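You operate a simulated robot arm through the tools that you are given. There is no shell and no other tool.

You are at the controls of a simulated robot arm. One attempt, no reset.

Task
Brush the oil off the steel plate, held on the magnetic chuck.
Fine: chuck on first; blue brush, back in its place; chuck off at the end. Set down upright: blue block brush. What is to be rubbed or washed off counts as gone when no trace of it is left.
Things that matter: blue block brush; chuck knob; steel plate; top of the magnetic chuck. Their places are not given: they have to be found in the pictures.

Only the result counts: the job must be done as asked and must still hold three seconds after the hand-in. Knocking over, shifting, dropping, spilling or breaking anything else fails it.

Robot
A 6-joint arm with a two-finger gripper, fixed in place. Base frame: the origin is at the foot of the arm, x ahead of it, y to its left, z up; the work surface is at about z = 0.9. Units: m, degrees, N and s.
Its first joint turns from -166.0 to 166.0 degrees. Payload 1.71 kg.
The tool frame sits at the grasp point between the pads (the TCP): z along the fingers, y along the line on which they close. The tips reach 0.02 m beyond it. The gripper opens to 0.096 m. The gripper's body begins 0.113 m behind the TCP.
Orientation is told as [roll, pitch, yaw] about the base's x, y, z axes, in that order, counted from this pose: with the fingers straight down and closing along the base's y, the tool's x points along the base's -x, its y along +y and its z along -z.

Tools
- The arm moves only by the tool arm_command. Its argument "steps" is a list of rows, each a list of 7 numbers: the shift along the tool's x, y, z in units of 30 mm (1.0 is 30 mm), then the turn, a rotation vector about the tool's x, y, z in units of 5 degrees (1.0 is 5 degrees), then the closure in counts, from 0 (fully open) to 255 (shut). In form: [[x, y, z, wx, wy, wz, hand], ...]. A call has 1 to 20 rows; each row shifts and turns the commanded pose from where the row before left it, along the tool's axes as they then stand. A call with a number of a shift or a turn outside -1 to 1 is refused whole. A row lasts 0.2 s, in which the tool goes at most 0.05 m and 8.6 degrees; a call with a longer step from one row to the next is refused whole, and so is a gripper value outside its range. A pose out of reach is approached as far as the arm can. The call stops where the force on the tool passes 40 N (or 10 N more than at its start, if that is more) or the arm is blocked; 0.2 s more then pass. The fingers move at their own pace (about 0.045 m/s each) and stop on an object; they squeeze with about 20 N. The grip force told is the motor's: it shows also when the fingers shut on nothing. Time passes only in rows, and 0.2 s behind the last, so rows that do not move let the fingers close. It gives the time, the measured TCP pose, the force on the tool (base axes), the opening and the grip force at its end, in the units of the frame above (readings bear some noise), with the torque about the TCP (base axes, N m) and any sound that the robot's microphone picked up, and new pictures: "show" is both (left out), scene, wrist or none.
- Cameras (640 x 400 px; columns grow to the right, rows downward): "scene" is fixed at [0.3974, 0.6437, 1.5113]; the picture's right is [-0.78, -0.62, 0.00], its down [-0.51, 0.65, -0.57] and it looks along [0.35, -0.44, -0.82] (base axes); focal length 312 px, centre (320, 200). "wrist" rides on the gripper at [0.066, 0.014, -0.145] in the tool frame; the picture's right is [-0.21, 0.98, 0.00], its down [-0.88, -0.18, -0.45] and it looks along [-0.44, -0.09, 0.90] (tool axes); focal length 275 px, centre (320, 200).
- move_column(by): slides the trunk up (or, below 0, down) by that many m; the arm rides with it, the base frame stays. It gives what a move gives, with no picture.
- pixel_to_xyz(camera, pixels): for up to 12 pixels [column, row] of the newest picture of that camera ("zoom" is the newest enlarged one), the place [x, y, z] in the base frame of the surface seen there, good to about 0.002 m, but the place of the scene camera against the robot may be out by one fixed shift of up to 0.012 m in any direction. The clock stands still meanwhile.
- enlarge(camera, box): a new picture of the part [left, top, right, bottom] of that camera's present view, enlarged. The clock stands still meanwhile.
- finish_job(): hands the job in; it is judged then, once.

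Unless the task says otherwise, let go and move clear before handing in.

The tools are called as a command line: name --pt "numbers of a row" for each row, then --argument value for the rest, lists and objects as JSON in quotes. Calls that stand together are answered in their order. arm_command: Moves the arm, as the interface text tells. Its arguments: {"type":"object","properties":{"steps":{"type":"array"},"show":{"type":"string","enum":["both","scene","wrist","none"]}},"required":["steps"]} The other tools are called the same way: move_column (by) slides the trunk up or down; pixel_to_xyz (camera, pixels) gives the place of the surface under pixels of a picture; enlarge (camera, box) takes an enlarged picture of a part of a camera's view; finish_job () hands the job in.

At the start:

```text
clock: 0.0
tcp_pos: [0.4697, 0.2677, 1.2089]
tcp_rot: [0.1, 0.1, 0.1]
wrist_force: [0.2, -0.3, -0.4]
ft_torque: [0.01, -0.01, 0.04]
width: 0.0959
grip_force: 0.0
trunk travel left (down, up): [-0.25, 0.14]
```

scene: 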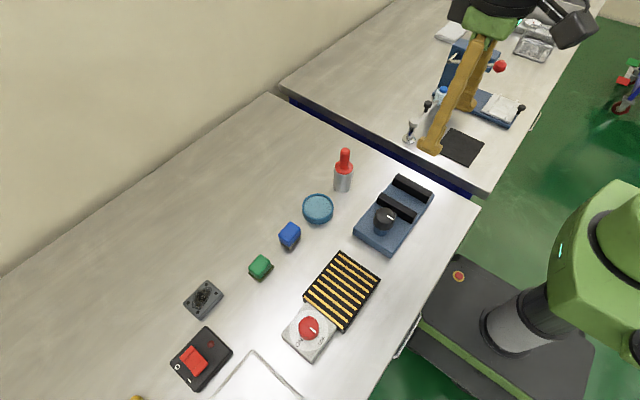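
wrist: 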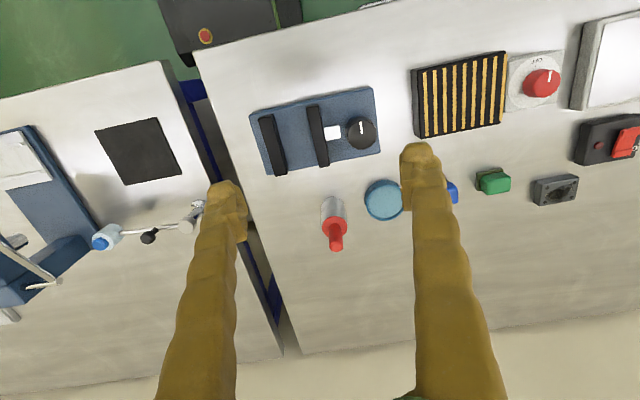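

The scene picture shows a striped chuck-like plate at about (342,290), a red knob at (309,328), a blue block at (289,235) and a pale plate near (255,380). I'll enlarge the views to identify each item.

enlarge --camera "scene" --box '[240, 220, 400, 400]'

enlarge --camera "wrist" --box '[400, 0, 640, 220]'

enlarge --camera "scene" --box '[120, 240, 320, 400]'

enlarge --camera "scene" --box '[290, 130, 450, 270]'

```text
2.22 times, centred on (320, 310) of scene
```

zoom: 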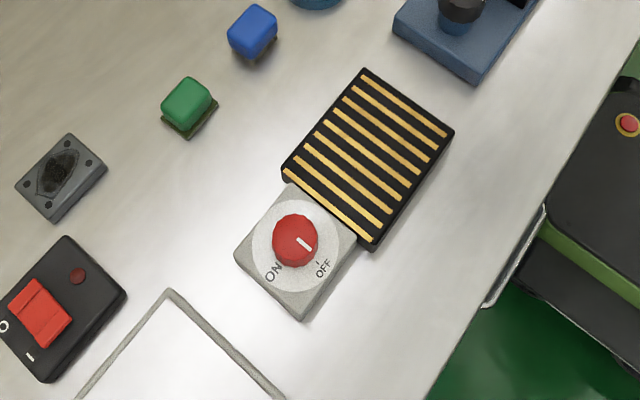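

```text
1.82 times, centred on (520, 110) of wrist
```

zoom: 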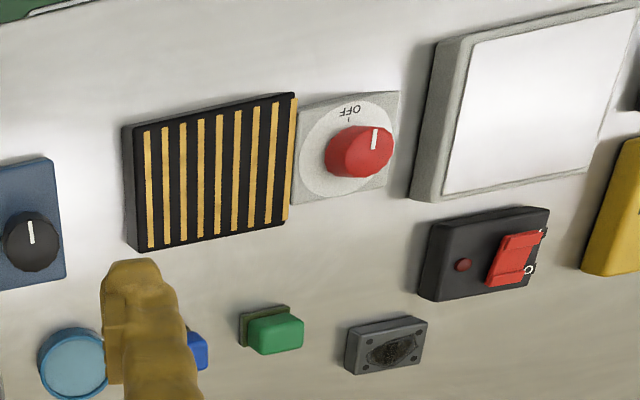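

```text
2.50 times, centred on (220, 320) of scene
```

zoom: 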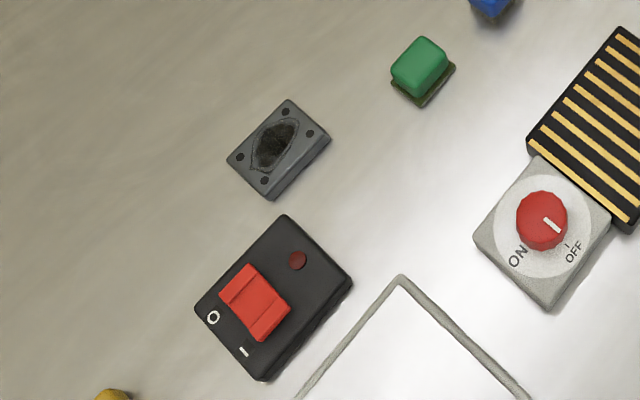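

```text
2.86 times, centred on (370, 200) of scene
```

zoom: 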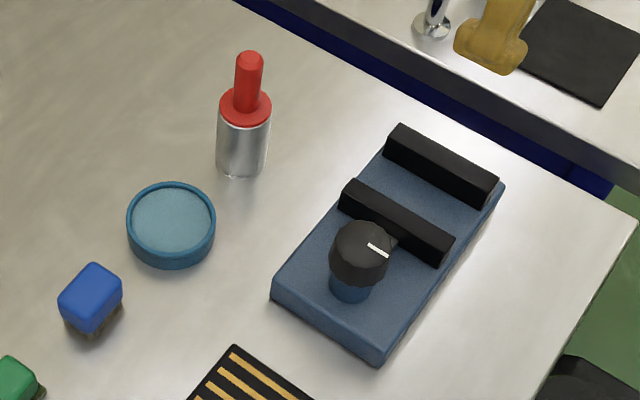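

The small grey block at scene (203,299) carries a dark stain and could be the oily steel plate. The pale item near (255,380) also needs a closer look, so I'll measure places first.

pixel_to_xyz --camera "scene" --pixels '[[203, 298], [309, 327], [342, 290], [289, 232], [261, 266], [255, 385], [195, 360], [339, 253], [380, 284], [343, 330], [304, 291], [318, 209]]'

enlarge --camera "scene" --box '[175, 270, 235, 330]'

enlarge --camera "wrist" --box '[500, 150, 640, 230]'

```text
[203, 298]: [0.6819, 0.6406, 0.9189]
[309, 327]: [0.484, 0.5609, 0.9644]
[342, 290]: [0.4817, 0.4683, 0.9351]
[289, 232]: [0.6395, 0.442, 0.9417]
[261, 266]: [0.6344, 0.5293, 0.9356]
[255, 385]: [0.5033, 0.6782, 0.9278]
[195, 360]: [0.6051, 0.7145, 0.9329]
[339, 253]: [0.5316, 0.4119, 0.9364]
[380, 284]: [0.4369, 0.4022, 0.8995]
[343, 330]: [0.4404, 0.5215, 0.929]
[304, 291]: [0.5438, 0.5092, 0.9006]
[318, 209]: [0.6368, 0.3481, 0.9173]
```

```text
6.67 times, centred on (205, 300) of scene
```

zoom: 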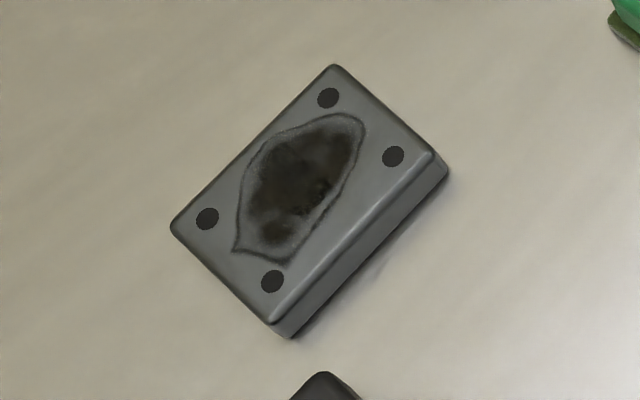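

```text
4.57 times, centred on (570, 190) of wrist
```

zoom: 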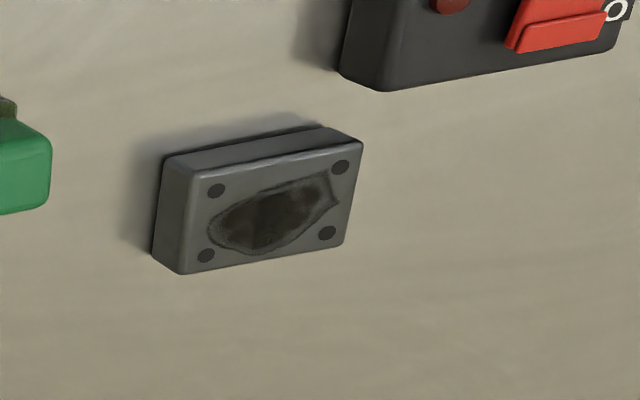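

The grey block with four holes and a dark patch, zoom (290,180), is the oily steel plate. The red ON/OFF knob beside the striped top is the chuck knob, pointing near OFF. I'll measure the same items through the wrist camera to find the scene camera's offset.

pixel_to_xyz --camera "wrist" --pixels '[[556, 190], [540, 82], [460, 95], [493, 182], [454, 192], [605, 60], [384, 200], [416, 70], [506, 55], [503, 118], [424, 138], [362, 130]]'

enlarge --camera "wrist" --box '[400, 30, 580, 150]'

```text
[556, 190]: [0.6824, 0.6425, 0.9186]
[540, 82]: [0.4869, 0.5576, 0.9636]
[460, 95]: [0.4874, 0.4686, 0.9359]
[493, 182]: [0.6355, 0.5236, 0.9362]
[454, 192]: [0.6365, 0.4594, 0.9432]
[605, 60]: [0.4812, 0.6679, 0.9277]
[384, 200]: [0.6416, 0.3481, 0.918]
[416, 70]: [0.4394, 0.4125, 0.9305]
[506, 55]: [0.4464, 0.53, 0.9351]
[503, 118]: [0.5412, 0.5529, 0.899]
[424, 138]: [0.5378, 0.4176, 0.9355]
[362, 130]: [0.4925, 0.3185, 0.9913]
```

```text
3.33 times, centred on (490, 90) of wrist
```

zoom: 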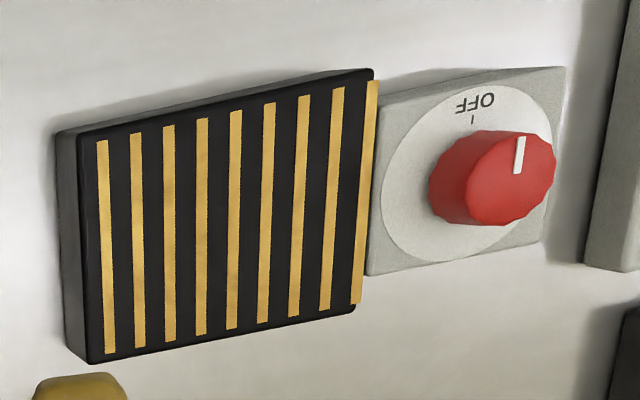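

Wrist readings put the plate at about (0.682,0.642,0.919), the chuck top at about x 0.44–0.54, y 0.41–0.53, z 0.936, and the knob at about (0.487,0.558,0.964). I'll move over toward the plate for a closer view.

arm_command --pt "-0.333 1 0.2 0 0 0 0" --pt "-0.333 1 0.2 0 0 0 0" --pt "-0.333 1 0.2 0 0 0 0" --pt "-0.333 1 0.2 0 0 0 0" --pt "-0.333 1 0.2 0 0 0 0" --pt "-0.333 1 0.2 0 0 0 0" --pt "-0.333 1 0.2 0 0 0 0" --pt "-0.333 1 0.2 0 0 0 0" --pt "-0.333 1 0.2 0 0 0 0" --pt "-0.333 1 0.2 0 0 0 0" --pt "-0.333 1 0.2 0 0 0 0" --pt "-0.333 1 0.2 0 0 0 0" --pt "-0.333 1 0.2 0 0 0 0"

```text
clock: 2.8
tcp_pos: [0.5827, 0.6583, 1.1391]
tcp_rot: [0.0, -0.7, 0.1]
wrist_force: [0.6, -0.6, 0.8]
ft_torque: [0.04, 0.01, 0.01]
width: 0.0958
grip_force: 0.2
trunk travel left (down, up): [-0.25, 0.14]
```

scene: 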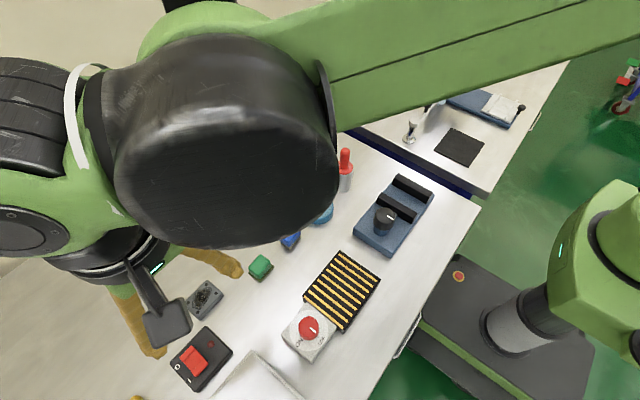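
wrist: 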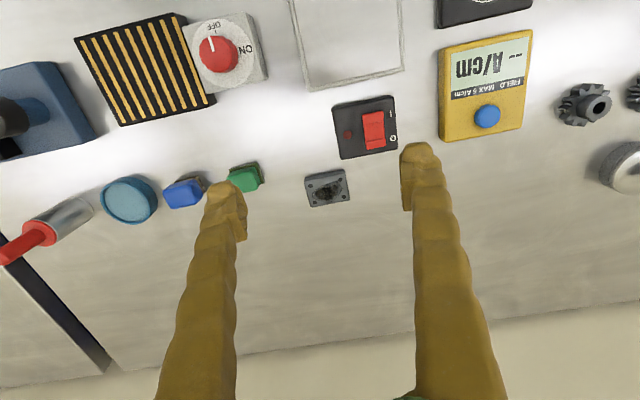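

The plate sits at wrist (327,187), between the fingers' columns. I'll enlarge and measure its corners, and check that the arm has settled.

arm_command --pt "0 0 0 0 0 0 0" --pt "0 0 0 0 0 0 0" --show "wrist"

enlarge --camera "wrist" --box '[288, 160, 368, 215]'

enlarge --camera "scene" --box '[120, 240, 280, 340]'

```text
clock: 3.4
tcp_pos: [0.5815, 0.6586, 1.1399]
tcp_rot: [0.1, -0.8, 0.1]
wrist_force: [-0.3, 0.7, -0.6]
ft_torque: [-0.01, 0.01, 0.01]
width: 0.096
grip_force: 0.0
trunk travel left (down, up): [-0.25, 0.14]
```

wrist: 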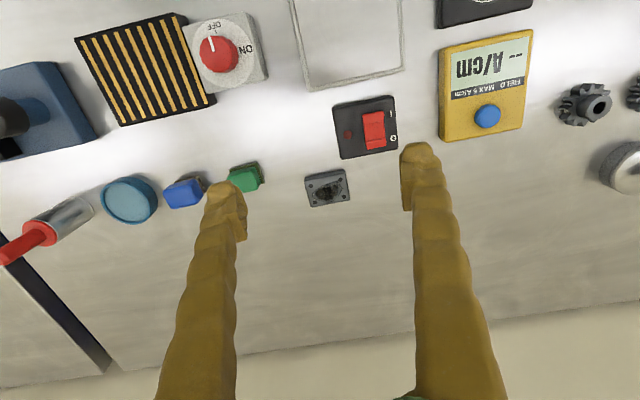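

```text
7.27 times, centred on (328, 188) of wrist
```

zoom: 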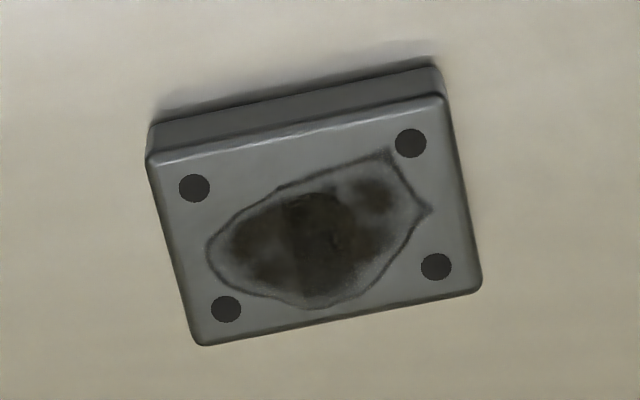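

```text
4.00 times, centred on (200, 290) of scene
```

zoom: 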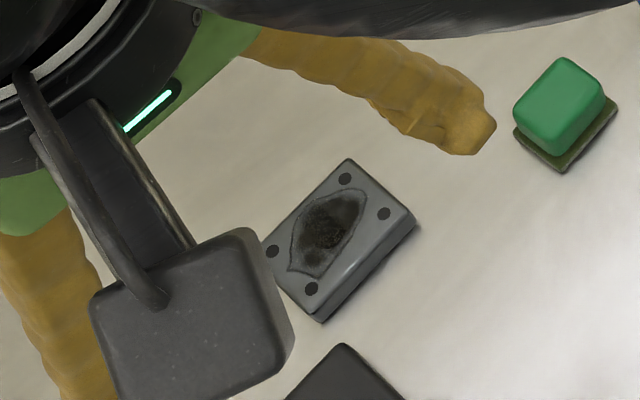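

The plate's top corners show clearly in the wrist zoom, with the long side nearly across the picture. I'll re-zoom with the wrist camera and read points off it.

enlarge --camera "wrist" --box '[288, 160, 368, 215]'

pixel_to_xyz --camera "zoom" --pixels '[[194, 188], [410, 143], [436, 266], [226, 309], [315, 225], [155, 166], [436, 102], [475, 285], [202, 340], [100, 300], [560, 200]]'

```text
7.27 times, centred on (328, 188) of wrist
```

zoom: 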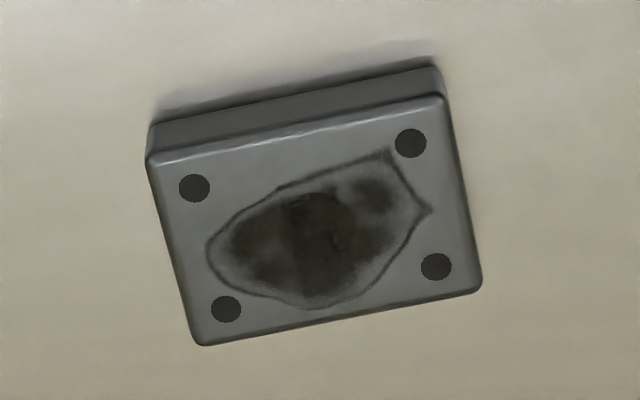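

```text
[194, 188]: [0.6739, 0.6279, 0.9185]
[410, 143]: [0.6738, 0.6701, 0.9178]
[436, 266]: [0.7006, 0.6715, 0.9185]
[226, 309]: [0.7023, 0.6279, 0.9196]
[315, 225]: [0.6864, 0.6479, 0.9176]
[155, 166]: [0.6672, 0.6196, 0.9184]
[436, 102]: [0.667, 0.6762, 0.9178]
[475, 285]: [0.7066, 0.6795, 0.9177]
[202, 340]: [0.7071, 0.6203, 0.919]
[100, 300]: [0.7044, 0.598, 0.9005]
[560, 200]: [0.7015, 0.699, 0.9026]
```

The plate is centred near (0.687,0.649), top z 0.918, about 0.042 in x by 0.060 in y, aligned with the base axes. I'll move down and ahead toward it in part, to check how the commanded pose tracks near the reach limit.

arm_command --pt "0 0 1 0 0 0 0" --pt "0 0 1 0 0 0 0" --pt "-0.5 -0.1 1 0 0 0 0" --pt "-0.5 -0.1 0.6 0 0 0 0" --pt "0 0 0 0 0 0 0" --show "wrist"

```text
clock: 4.6
tcp_pos: [0.6149, 0.6519, 1.0317]
tcp_rot: [-0.1, -0.7, 0.1]
wrist_force: [0.3, 0.7, 0.5]
ft_torque: [0.01, 0.02, 0.0]
width: 0.0962
grip_force: 0.1
trunk travel left (down, up): [-0.25, 0.14]
```

wrist: 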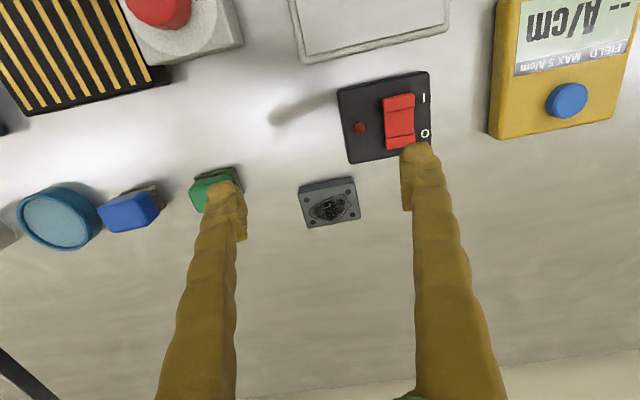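

The arm tracked well: commanded motions apply to the measured pose. The switch box's far edge at wrist rows 150–163 is close to where the fingers will go, so I'll measure it before descending.

pixel_to_xyz --camera "wrist" --pixels '[[351, 158], [428, 146], [303, 197], [356, 183], [360, 217], [309, 226], [240, 210], [329, 206]]'

arm_command --pt "-0.8 -0.033 0.6 0 0.14 0 0" --pt "-0.8 -0.033 0.6 0 0 0 0" --pt "-0.8 -0.034 0.5 0 0 0 0" --pt "0 0 0 0 0 0 0"

```text
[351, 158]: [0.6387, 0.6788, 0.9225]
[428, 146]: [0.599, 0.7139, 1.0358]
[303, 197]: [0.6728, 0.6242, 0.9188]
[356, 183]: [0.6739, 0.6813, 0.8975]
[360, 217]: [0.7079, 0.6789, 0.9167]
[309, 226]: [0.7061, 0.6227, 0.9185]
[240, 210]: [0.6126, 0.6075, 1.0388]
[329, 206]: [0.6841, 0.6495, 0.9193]
```

```text
clock: 5.6
tcp_pos: [0.6868, 0.6481, 0.981]
tcp_rot: [0.0, -0.2, 0.1]
wrist_force: [0.3, -0.2, -0.2]
ft_torque: [-0.01, 0.01, 0.02]
width: 0.0959
grip_force: 0.0
trunk travel left (down, up): [-0.25, 0.14]
```

scene: 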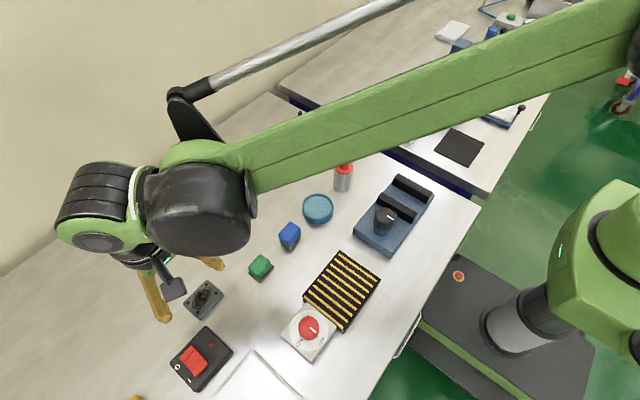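
wrist: 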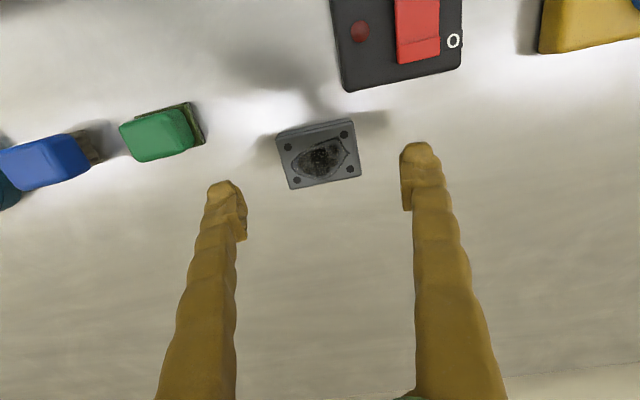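

The plate now lies between the fingers at wrist (320,158). I'll check its corners again at this closer range before going down.

enlarge --camera "wrist" --box '[260, 105, 380, 205]'

pixel_to_xyz --camera "wrist" --pixels '[[286, 145], [343, 134], [350, 170], [297, 180], [280, 138], [352, 124], [358, 174], [291, 187], [319, 158], [345, 88], [405, 180], [245, 212]]'

```text
4.00 times, centred on (320, 155) of wrist
```

zoom: 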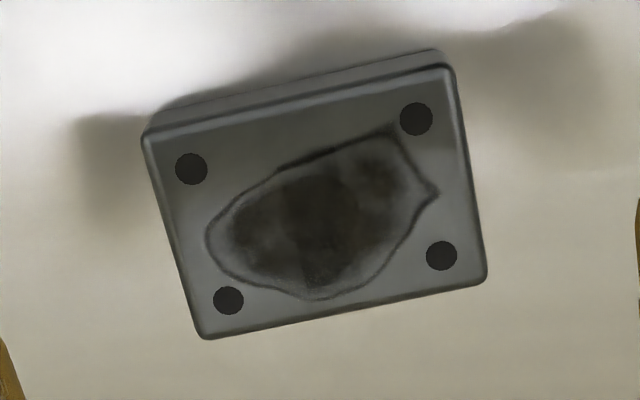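

```text
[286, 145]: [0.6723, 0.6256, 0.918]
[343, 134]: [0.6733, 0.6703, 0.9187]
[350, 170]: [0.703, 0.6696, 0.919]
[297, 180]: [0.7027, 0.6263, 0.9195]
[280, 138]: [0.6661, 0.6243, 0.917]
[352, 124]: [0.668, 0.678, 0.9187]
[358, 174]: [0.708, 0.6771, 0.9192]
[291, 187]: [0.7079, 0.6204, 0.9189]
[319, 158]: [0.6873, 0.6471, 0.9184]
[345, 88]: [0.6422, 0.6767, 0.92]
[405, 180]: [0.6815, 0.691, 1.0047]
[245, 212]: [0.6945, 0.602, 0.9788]
```

The plate centre confirms at (0.688,0.648). I'll descend to z≈0.923 and close.

arm_command --pt "-0.03 0 0.7 0 0.04 0 0" --pt "0 0 0.7 0 0 0 0" --pt "0 0 0.5 0 0 0 0" --pt "0 0 0 0 0 0 0" --show "wrist"

```text
clock: 6.6
tcp_pos: [0.6884, 0.6483, 0.9249]
tcp_rot: [-0.1, 0.1, 0.1]
wrist_force: [0.3, 0.0, -0.6]
ft_torque: [-0.03, -0.02, 0.03]
width: 0.0961
grip_force: 0.0
trunk travel left (down, up): [-0.25, 0.14]
```

wrist: 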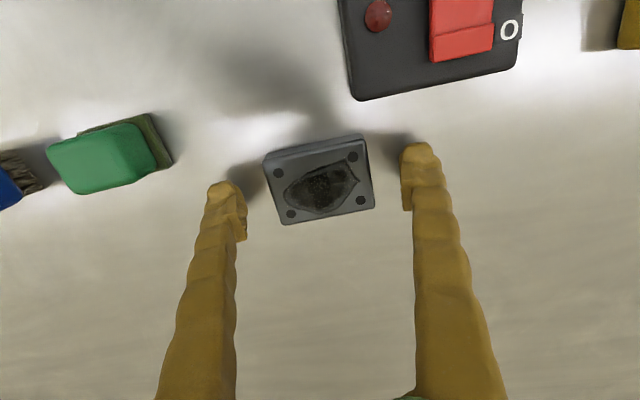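

The fingers straddle the plate at (318,180), tips about 5 mm above the table. I'll drop 2 mm and close on it.

arm_command --pt "0 0 0.07 0 0 0 0" --pt "0 0 0 0 0 0 120" --pt "0 0 0 0 0 0 255" --pt "0 0 0 0 0 0 255" --pt "0 0 0 0 0 0 255" --pt "0 0 0 0 0 0 255"

```text
clock: 8.0
tcp_pos: [0.6878, 0.6481, 0.9226]
tcp_rot: [-0.1, 0.1, 0.0]
wrist_force: [-1.1, 0.5, -0.1]
ft_torque: [0.06, 0.03, 0.03]
width: 0.0613
grip_force: 20.2
trunk travel left (down, up): [-0.25, 0.14]
```

scene: 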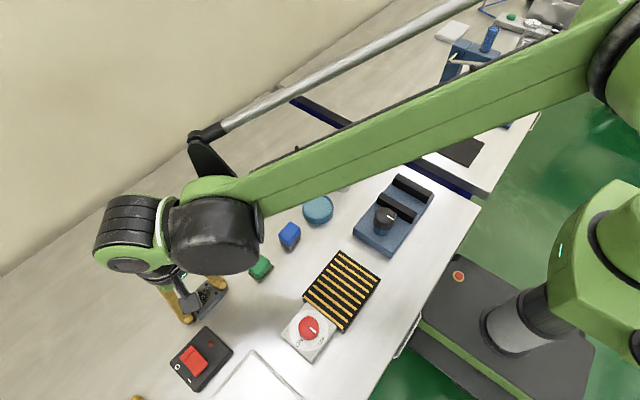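
wrist: 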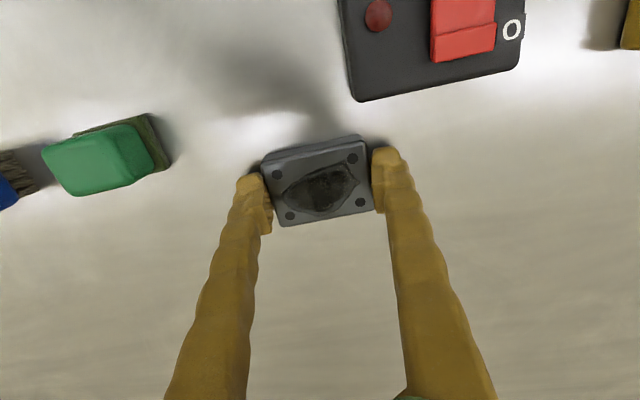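

The plate is gripped, opening 0.0613, grip force 20 N. I'll lift it about 0.11 m and carry it part way toward the chuck.

arm_command --pt "0 0 -0.5 0 0 0 255" --pt "0 0 -0.8 0 0 0 255" --pt "0 0 -0.9 0 0 0 255" --pt "0 0 -0.9 0 0 0 255" --pt "0 0 -0.6 0 0 0 255" --pt "0.7 -0.62 0 0 0 0 255" --pt "0.83 -0.74 0 0 0 0 255" --pt "0.83 -0.74 0 0 0 0 255" --pt "0.83 -0.74 0 0 0 0 255" --pt "0.83 -0.74 0 0 0 0 255" --pt "0.83 -0.74 0 0 0 0 255" --pt "0.83 -0.74 0 0 0 0 255" --pt "0 0 0 0 0 0 255"

```text
clock: 10.8
tcp_pos: [0.5175, 0.4947, 1.0332]
tcp_rot: [0.1, 0.1, 0.1]
wrist_force: [0.2, -0.4, 0.3]
ft_torque: [0.01, 0.01, 0.01]
width: 0.0
grip_force: 19.8
trunk travel left (down, up): [-0.25, 0.14]
```

scene: 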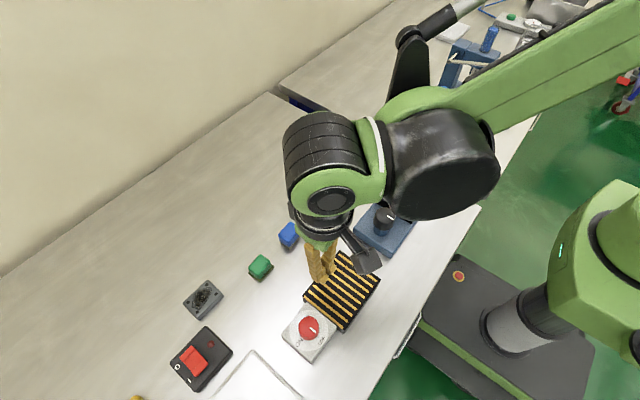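
wrist: 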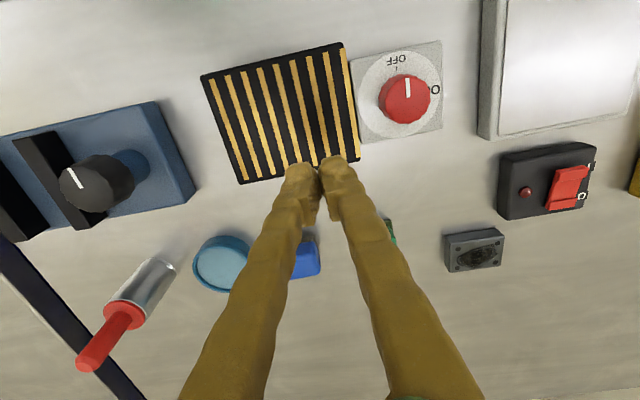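

The fingers are shut on nothing (width 0.0) and the plate is still at scene (203,299), so it slipped out of the grip at the lift. I'll check whether it moved.

enlarge --camera "scene" --box '[175, 270, 235, 330]'

enlarge --camera "wrist" --box '[430, 210, 520, 285]'

pixel_to_xyz --camera "zoom" --pixels '[[190, 235], [440, 195], [470, 325], [215, 360]]'

```text
6.67 times, centred on (205, 300) of scene
```

zoom: 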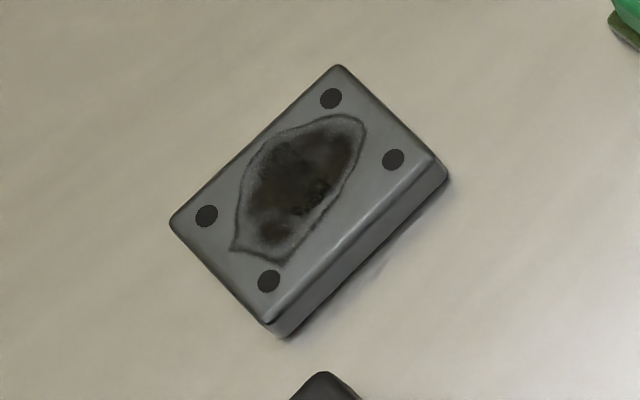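

```text
5.33 times, centred on (475, 248) of wrist
```

zoom: 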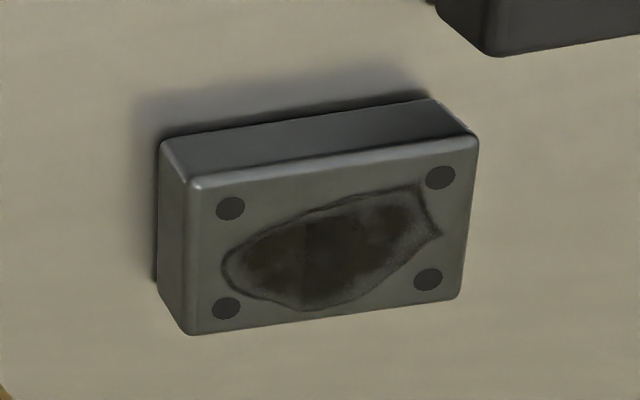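

```text
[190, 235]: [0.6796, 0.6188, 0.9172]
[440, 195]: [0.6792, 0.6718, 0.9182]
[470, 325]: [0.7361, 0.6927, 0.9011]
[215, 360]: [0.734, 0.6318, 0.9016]
```

The plate stands flat where it was, turned about a degree, and no harm was done. While I'm near the chuck I'll measure its top and the knob, then retry the grasp lower and lift slowly.

enlarge --camera "wrist" --box '[340, 30, 460, 150]'

pixel_to_xyz --camera "wrist" --pixels '[[203, 77], [341, 43], [358, 158], [243, 182], [408, 88], [352, 62], [440, 42], [443, 128], [360, 142], [397, 97], [415, 120], [388, 100]]'

```text
3.33 times, centred on (400, 90) of wrist
```

zoom: 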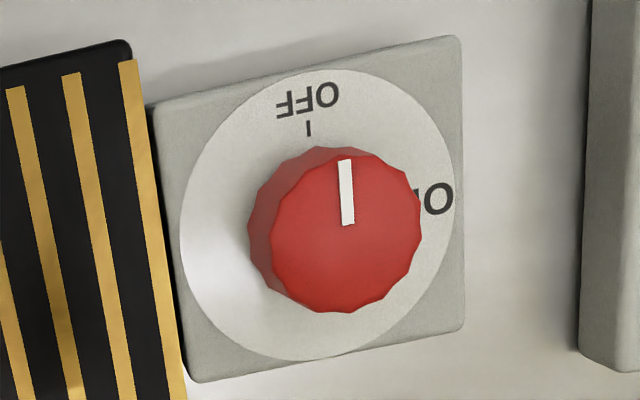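

```text
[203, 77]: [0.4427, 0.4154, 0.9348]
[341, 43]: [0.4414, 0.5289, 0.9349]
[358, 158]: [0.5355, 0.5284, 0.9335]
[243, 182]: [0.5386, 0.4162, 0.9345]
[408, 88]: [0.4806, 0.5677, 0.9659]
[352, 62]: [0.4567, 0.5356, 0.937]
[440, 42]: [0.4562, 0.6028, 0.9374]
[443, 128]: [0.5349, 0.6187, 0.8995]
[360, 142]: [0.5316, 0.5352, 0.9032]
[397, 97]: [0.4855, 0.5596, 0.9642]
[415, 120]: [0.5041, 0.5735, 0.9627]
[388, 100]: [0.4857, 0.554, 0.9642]
```

The chuck top spans x 0.442–0.5375, y 0.4155–0.529, z≈0.9345, and the knob points toward OFF (base −x) with ON toward +y. I'll read the dial's rim, labels and knob rim off the zoom.

pixel_to_xyz --camera "zoom" --pixels '[[181, 232], [454, 190], [330, 72], [290, 358], [308, 128], [439, 198], [345, 165], [348, 220], [278, 240], [418, 225], [350, 308], [352, 158]]'

```text
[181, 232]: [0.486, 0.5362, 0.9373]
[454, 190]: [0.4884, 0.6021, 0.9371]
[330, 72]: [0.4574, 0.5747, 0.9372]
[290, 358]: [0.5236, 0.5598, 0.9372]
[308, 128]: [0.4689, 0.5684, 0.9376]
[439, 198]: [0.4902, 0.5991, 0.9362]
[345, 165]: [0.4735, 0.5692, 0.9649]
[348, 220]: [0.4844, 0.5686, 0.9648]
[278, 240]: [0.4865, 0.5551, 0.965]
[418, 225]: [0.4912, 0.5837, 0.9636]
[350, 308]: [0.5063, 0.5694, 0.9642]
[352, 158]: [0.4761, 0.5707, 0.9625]
```

The dial is centred at about (0.490,0.569), the knob about 0.031 m across with its top at z 0.9645. I'll zoom the scene camera on the dial to locate the ON mark.

enlarge --camera "scene" --box '[275, 300, 345, 365]'

```text
6.15 times, centred on (310, 332) of scene
```

zoom: 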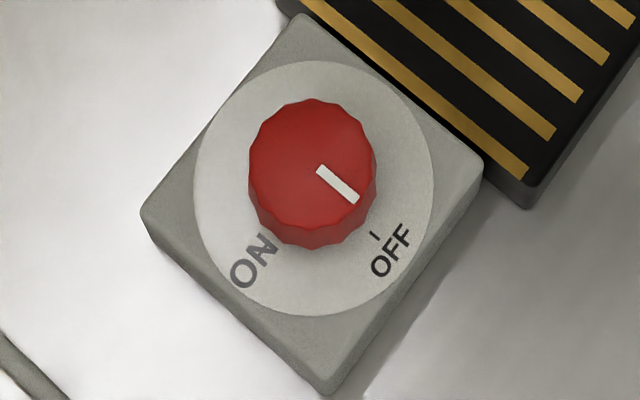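

pixel_to_xyz --camera "zoom" --pixels '[[390, 250], [374, 235], [252, 261], [277, 232], [194, 200], [434, 180], [310, 62], [312, 315], [312, 155], [270, 243]]'

```text
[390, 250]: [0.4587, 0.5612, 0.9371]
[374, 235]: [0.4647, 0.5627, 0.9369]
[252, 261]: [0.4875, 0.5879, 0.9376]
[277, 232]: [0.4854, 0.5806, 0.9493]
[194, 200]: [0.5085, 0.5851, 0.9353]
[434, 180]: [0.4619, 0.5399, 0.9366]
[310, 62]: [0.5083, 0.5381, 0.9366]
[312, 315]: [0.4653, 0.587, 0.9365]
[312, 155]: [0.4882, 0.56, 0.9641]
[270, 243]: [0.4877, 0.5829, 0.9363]
```

OFF is toward −x and ON toward +y, so switching on means a 90° clockwise turn seen from above, which is positive about tool z. Scene readings are off by about (+0.0045,+0.0065). I'll go back over the plate with the fingers open.

arm_command --pt "-0.8 0.72 0 0 0 0 0" --pt "-0.81 0.73 0 0 0 0 0" --pt "-0.81 0.73 0 0 0 0 0" --pt "-0.81 0.73 0.1 0 0 0 0" --pt "-0.81 0.73 0.3 0 0 0 0" --pt "-0.81 0.73 0.5 0 0 0 0" --pt "-0.82 0.73 0.5 0 0 0 0" --pt "0 0 0 0 0 0 0" --show "wrist"

enlarge --camera "wrist" --box '[260, 105, 380, 205]'

```text
clock: 12.6
tcp_pos: [0.6881, 0.6505, 0.9882]
tcp_rot: [-0.1, 0.2, 0.0]
wrist_force: [-0.2, 0.7, -0.6]
ft_torque: [-0.02, 0.05, 0.02]
width: 0.0959
grip_force: 0.0
trunk travel left (down, up): [-0.25, 0.14]
```

wrist: 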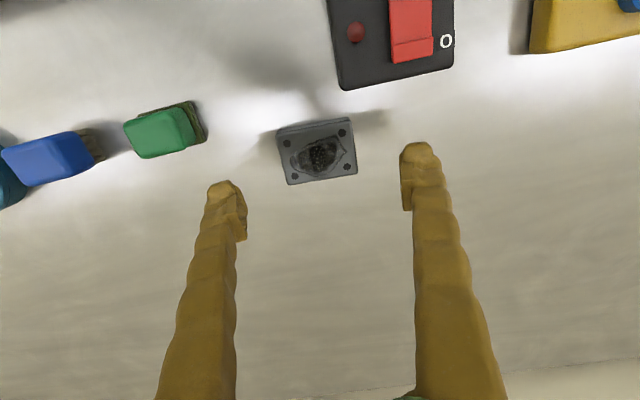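

```text
4.00 times, centred on (320, 155) of wrist
```

zoom: 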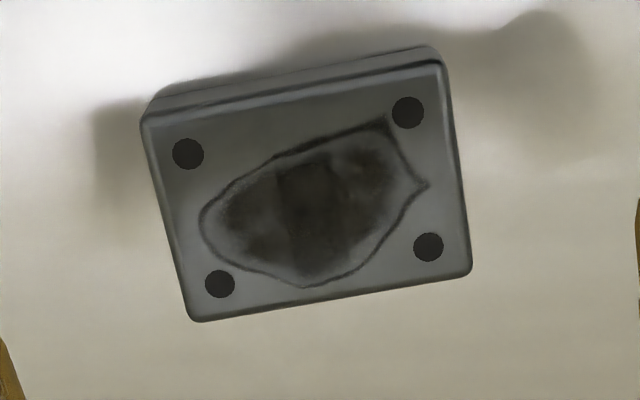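

pixel_to_xyz --camera "zoom" --pixels '[[188, 154], [407, 112], [428, 247], [220, 284], [146, 120], [440, 66], [468, 272], [194, 318]]'

```text
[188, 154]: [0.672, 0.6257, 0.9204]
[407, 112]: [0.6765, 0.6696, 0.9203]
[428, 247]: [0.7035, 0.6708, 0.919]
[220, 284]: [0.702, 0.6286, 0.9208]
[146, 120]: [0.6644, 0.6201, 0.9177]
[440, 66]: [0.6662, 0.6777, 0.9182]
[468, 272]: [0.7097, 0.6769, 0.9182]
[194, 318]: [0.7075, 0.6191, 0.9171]
```

The plate's centre is (0.688,0.6486) with about −2° yaw. I'll match the yaw and go down lower this time, tips just above the table.

arm_command --pt "0 -0.065 0.6 0 -0.03 0.4 0" --pt "0 0 0.7 0 0 0 0" --pt "0 0 0.6 0 0 0 0" --pt "0 0 0.2 0 0 0 0" --pt "0 0 0 0 0 0 0" --show "wrist"

```text
clock: 13.8
tcp_pos: [0.6868, 0.6473, 0.9274]
tcp_rot: [0.0, -0.1, -1.9]
wrist_force: [-1.1, -0.4, 0.4]
ft_torque: [-0.02, 0.02, -0.01]
width: 0.096
grip_force: 0.0
trunk travel left (down, up): [-0.25, 0.14]
```

wrist: 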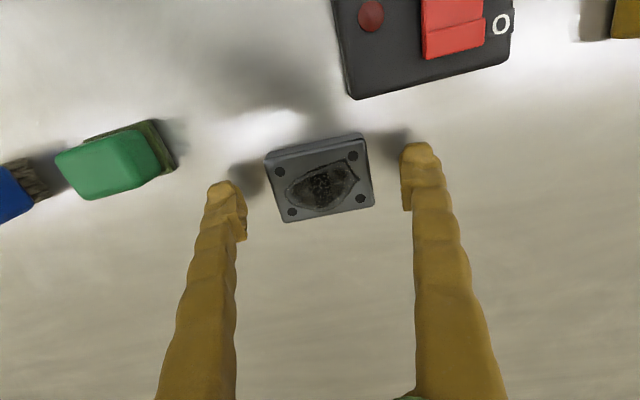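

The TCP is at z 0.9274 with the plate centred between the fingers. I'll lower about 6.5 mm and close with extra time for the squeeze.

arm_command --pt "-0.03 0.03 0.15 0 0 0 0" --pt "0 0 0.06 0 0 0 0" --pt "0 0 0 0 0 0 0" --pt "0 0 0 0 0 0 255" --pt "0 0 0 0 0 0 255" --pt "0 0 0 0 0 0 255" --pt "0 0 0 0 0 0 255" --pt "0 0 0 0 0 0 255" --pt "0 0 0 0 0 0 255" --show "wrist"

```text
clock: 15.8
tcp_pos: [0.6879, 0.6472, 0.9211]
tcp_rot: [0.0, 0.0, -1.9]
wrist_force: [0.3, -0.3, -0.5]
ft_torque: [0.0, -0.01, 0.1]
width: 0.0613
grip_force: 20.2
trunk travel left (down, up): [-0.25, 0.14]
```

wrist: 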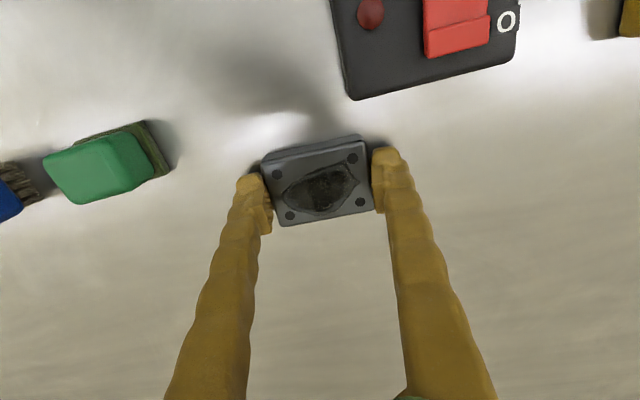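

Gripped again at 0.0613 m and 20 N, now at z 0.9211. I'll lift only a few millimetres slowly and read the load.

arm_command --pt "0 0 -0.03 0 0 0 255" --pt "0 0 -0.05 0 0 0 255" --pt "0 0 -0.05 0 0 0 255" --pt "0 0 -0.05 0 0 0 255" --pt "0 0 0 0 0 0 255" --show "wrist"

```text
clock: 17.0
tcp_pos: [0.6886, 0.6496, 0.9274]
tcp_rot: [0.0, 0.0, -1.8]
wrist_force: [-0.8, -0.3, -2.7]
ft_torque: [-0.03, 0.0, 0.0]
width: 0.0613
grip_force: 20.0
trunk travel left (down, up): [-0.25, 0.14]
```

wrist: 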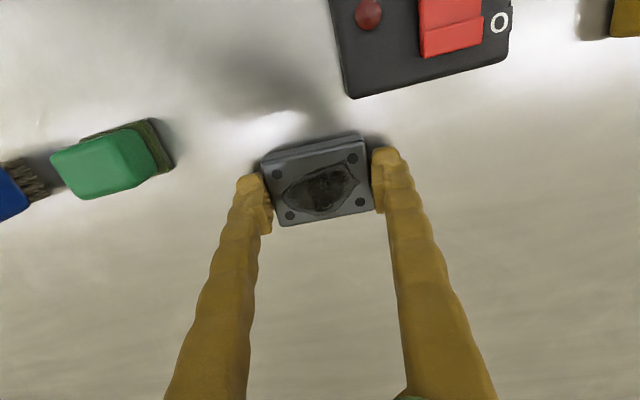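

The plate is now lifted: it keeps its place in the picture and the load is about −2.7 N. I'll keep lifting gently.

arm_command --pt "0 0 -0.05 0 0 0 255" --pt "0 0 -0.08 0 0 0 255" --pt "0 0 -0.12 0 0 0 255" --pt "0 0 -0.15 0 0 0 255" --pt "0 0 -0.15 0 0 0 255" --pt "0 0 -0.15 0 0 0 255" --pt "0 0 -0.15 0 0 0 255" --pt "0 0 -0.15 0 0 0 255" --pt "0 0 -0.15 0 0 0 255" --pt "0 0 -0.15 0 0 0 255" --pt "0 0 -0.15 0 0 0 255" --pt "0 0 -0.15 0 0 0 255" --pt "0 0 -0.15 0 0 0 255" --pt "0 0 -0.12 0 0 0 255" --pt "0 0 -0.08 0 0 0 255" --pt "0 0 -0.04 0 0 0 255" --pt "0 0 0 0 0 0 255"

```text
clock: 20.6
tcp_pos: [0.6885, 0.6481, 0.9856]
tcp_rot: [0.0, 0.1, -1.8]
wrist_force: [-0.1, 0.9, -3.4]
ft_torque: [0.0, 0.0, -0.01]
width: 0.061
grip_force: 20.1
trunk travel left (down, up): [-0.25, 0.14]
```

scene: 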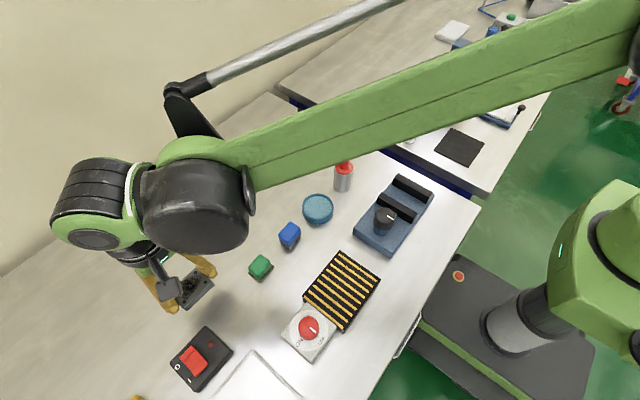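
wrist: 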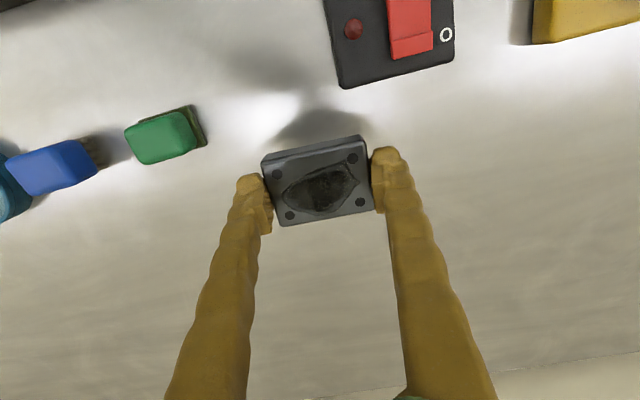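

The plate is held steady at z 0.986 with a −3.4 N load. I'll straighten the yaw and carry it smoothly to above the chuck centre (0.490,0.472).

arm_command --pt "0 0 -0.15 0 0 -0.38 255" --pt "0.15 -0.133 -0.1 0 0 0 255" --pt "0.3 -0.266 -0.1 0 0 0 255" --pt "0.4 -0.355 0 0 0 0 255" --pt "0.4 -0.355 0 0 0 0 255" --pt "0.4 -0.355 0 0 0 0 255" --pt "0.4 -0.355 0 0 0 0 255" --pt "0.4 -0.355 0 0 0 0 255" --pt "0.4 -0.355 0 0 0 0 255" --pt "0.4 -0.355 0 0 0 0 255" --pt "0.4 -0.355 0 0 0 0 255" --pt "0.4 -0.355 0 0 0 0 255" --pt "0.4 -0.355 0 0 0 0 255" --pt "0.4 -0.355 0 0 0 0 255" --pt "0.4 -0.355 0 0 0 0 255" --pt "0.4 -0.355 0 0 0 0 255" --pt "0.4 -0.355 0 0 0 0 255" --pt "0.3 -0.266 0 0 0 0 255" --pt "0.2 -0.177 0 0 0 0 255" --pt "0 0 0 0 0 0 255"

```text
clock: 24.8
tcp_pos: [0.4918, 0.4764, 0.9973]
tcp_rot: [0.0, 0.0, 0.0]
wrist_force: [-1.1, -0.2, -3.5]
ft_torque: [0.0, -0.02, -0.02]
width: 0.0612
grip_force: 20.2
trunk travel left (down, up): [-0.25, 0.14]
```

scene: 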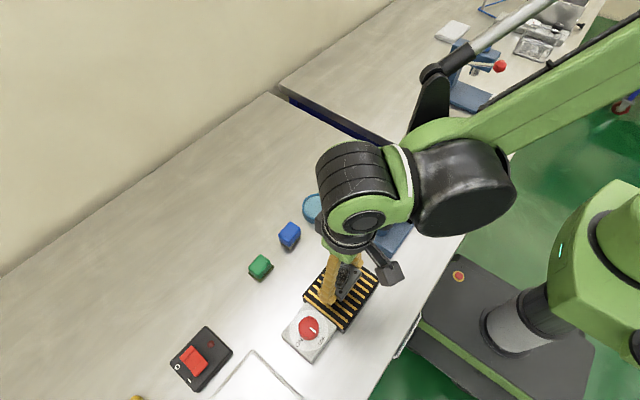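
wrist: 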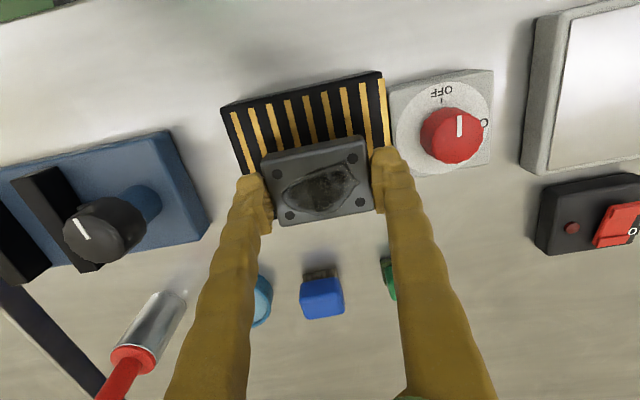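

The plate hangs above the chuck at z 0.997. I'll shift it slightly to (0.490,0.469) and lower it close to the chuck top (contact expected near TCP z 0.9555).

arm_command --pt "0.06 -0.12 0.05 0 0 0 255" --pt "0 -0.12 0.12 0 0 0 255" --pt "0 0 0.18 0 0 0 255" --pt "0 0 0.2 0 0 0 255" --pt "0 0 0.2 0 0 0 255" --pt "0 0 0.2 0 0 0 255" --pt "0 0 0.15 0 0 0 255" --pt "0 0 0.08 0 0 0 255" --pt "0 0 0 0 0 0 255" --show "wrist"

```text
clock: 26.8
tcp_pos: [0.4902, 0.4684, 0.9607]
tcp_rot: [0.1, 0.0, 0.0]
wrist_force: [-0.7, 0.3, -4.0]
ft_torque: [0.01, 0.01, 0.0]
width: 0.0613
grip_force: 19.8
trunk travel left (down, up): [-0.25, 0.14]
```

wrist: 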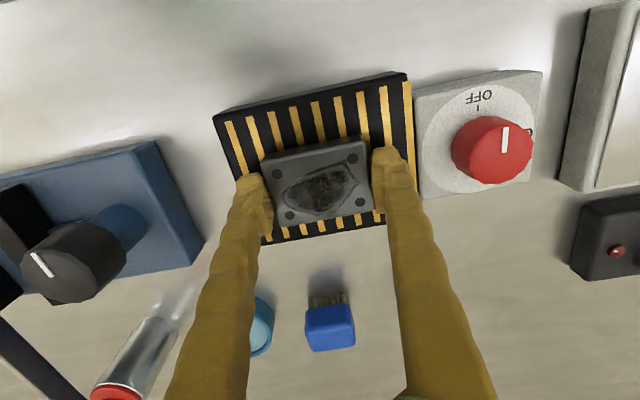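

The plate is about 4–5 mm above the chuck. I'll lower in 1 mm rows and watch for the load coming off.

arm_command --pt "0 0 0.035 0 0 0 255" --pt "0 0 0.035 0 0 0 255" --pt "0 0 0.035 0 0 0 255" --pt "0 0 0.035 0 0 0 255" --pt "0 0 0.025 0 0 0 255" --pt "0 0 0 0 0 0 255" --show "wrist"

```text
clock: 28.2
tcp_pos: [0.4915, 0.4696, 0.9563]
tcp_rot: [0.0, 0.0, 0.0]
wrist_force: [-0.5, 1.0, -1.5]
ft_torque: [-0.01, -0.02, 0.03]
width: 0.0612
grip_force: 20.2
trunk travel left (down, up): [-0.25, 0.14]
```

wrist: 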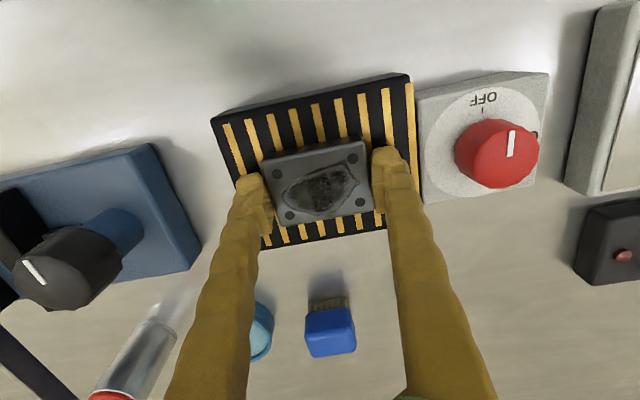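

The load has dropped to −1.5 N, so the plate is touching. I'll press down another millimetre or so and check again.

arm_command --pt "0 0 0.03 0 0 0 255" --pt "0 0 0.02 0 0 0 255" --pt "0 0 0 0 0 0 255" --show "none"

```text
clock: 29.0
tcp_pos: [0.4901, 0.467, 0.9547]
tcp_rot: [0.0, 0.0, 0.0]
wrist_force: [1.2, 7.3, 15.9]
ft_torque: [0.13, -0.04, 0.01]
width: 0.0614
grip_force: 20.2
trunk travel left (down, up): [-0.25, 0.14]
```

Now 16 N of push: the plate is firmly seated. I'll ease off slightly and open the fingers moderately.

arm_command --pt "0 0 -0.025 0 0 0 255" --pt "0 0 0 0 0 0 255" --pt "0 0 0 0 0 0 70" --pt "0 0 0 0 0 0 50" --pt "0 0 0 0 0 0 30" --pt "0 0 0 0 0 0 30"

```text
clock: 30.4
tcp_pos: [0.4916, 0.4677, 0.9552]
tcp_rot: [-0.1, 0.0, 0.1]
wrist_force: [0.0, 0.0, -0.2]
ft_torque: [-0.01, -0.03, 0.0]
width: 0.0848
grip_force: 0.0
trunk travel left (down, up): [-0.25, 0.14]
```

scene: 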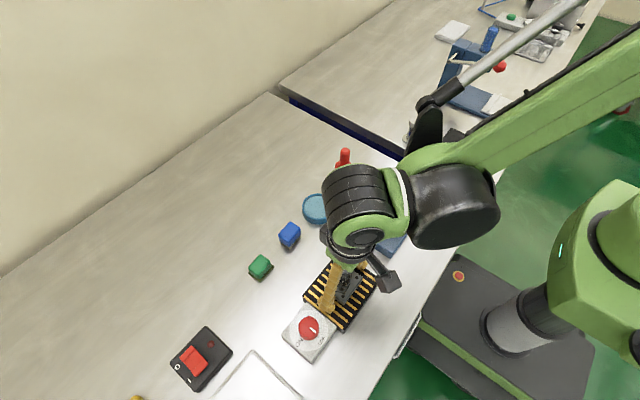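
wrist: 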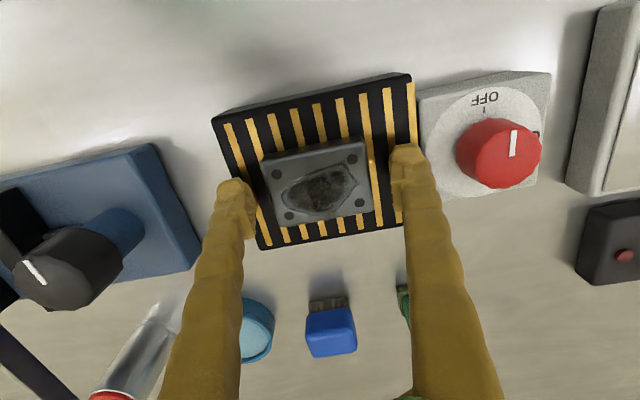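

The plate rests alone on the chuck at wrist (318,182), with the fingers clear. I'll lift straight up and move over the knob at (0.4895,0.569) with the fingers part open.

arm_command --pt "0 0 -0.3 0 0 0 30" --pt "0 0 -0.7 0 0 0 30" --pt "0 0 -0.8 0 0 0 30" --pt "0 0 -0.7 0 0 0 30" --pt "0 0.6 0 0 0 0 100" --pt "0.03 0.9 0 0 0 0 100" --pt "0.03 0.9 0 0 0 0 100" --pt "0 0.9 0 0 0 0 100" --pt "0 0 0 0 0 0 100"

```text
clock: 32.4
tcp_pos: [0.4885, 0.5664, 1.0307]
tcp_rot: [0.0, 0.0, -0.1]
wrist_force: [0.5, 0.5, -0.3]
ft_torque: [-0.02, -0.02, -0.06]
width: 0.0583
grip_force: 0.1
trunk travel left (down, up): [-0.25, 0.14]
```

scene: 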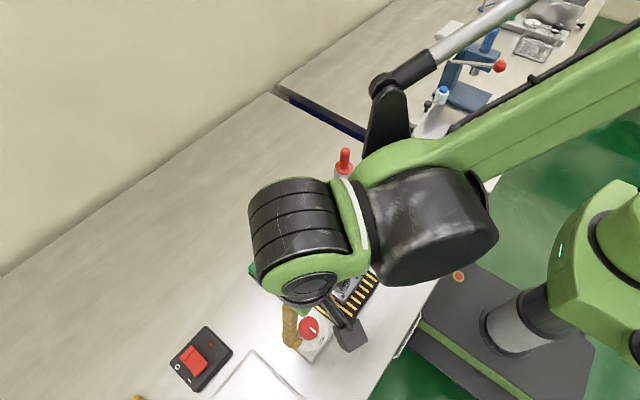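
wrist: 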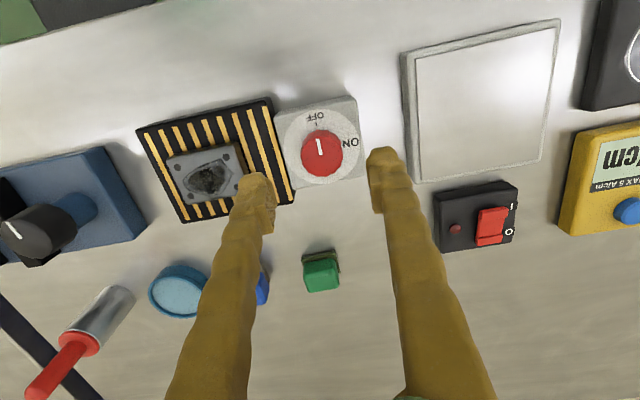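

The knob lies between the fingers at wrist (321,152), and the plate sits inside the chuck top at (207,173). I'll measure the knob and plate from here.

enlarge --camera "wrist" --box '[270, 90, 370, 190]'

pixel_to_xyz --camera "wrist" --pixels '[[322, 153], [322, 131], [323, 175], [301, 155], [342, 150], [166, 161], [237, 144], [245, 187], [185, 205], [320, 113], [351, 142]]'

```text
4.00 times, centred on (320, 140) of wrist
```

zoom: 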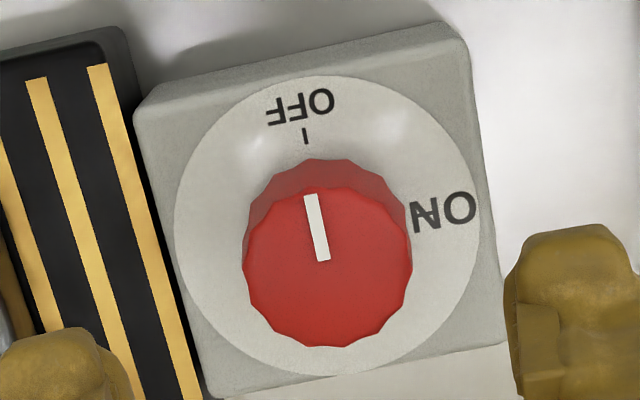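

```text
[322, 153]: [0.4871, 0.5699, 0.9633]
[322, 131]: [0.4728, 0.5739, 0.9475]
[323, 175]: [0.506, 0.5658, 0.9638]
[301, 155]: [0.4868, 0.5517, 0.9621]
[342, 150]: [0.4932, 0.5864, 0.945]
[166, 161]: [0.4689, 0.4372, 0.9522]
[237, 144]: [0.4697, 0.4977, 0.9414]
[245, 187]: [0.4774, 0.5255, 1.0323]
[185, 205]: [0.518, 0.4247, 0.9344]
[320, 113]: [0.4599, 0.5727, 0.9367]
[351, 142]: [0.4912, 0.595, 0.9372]
```

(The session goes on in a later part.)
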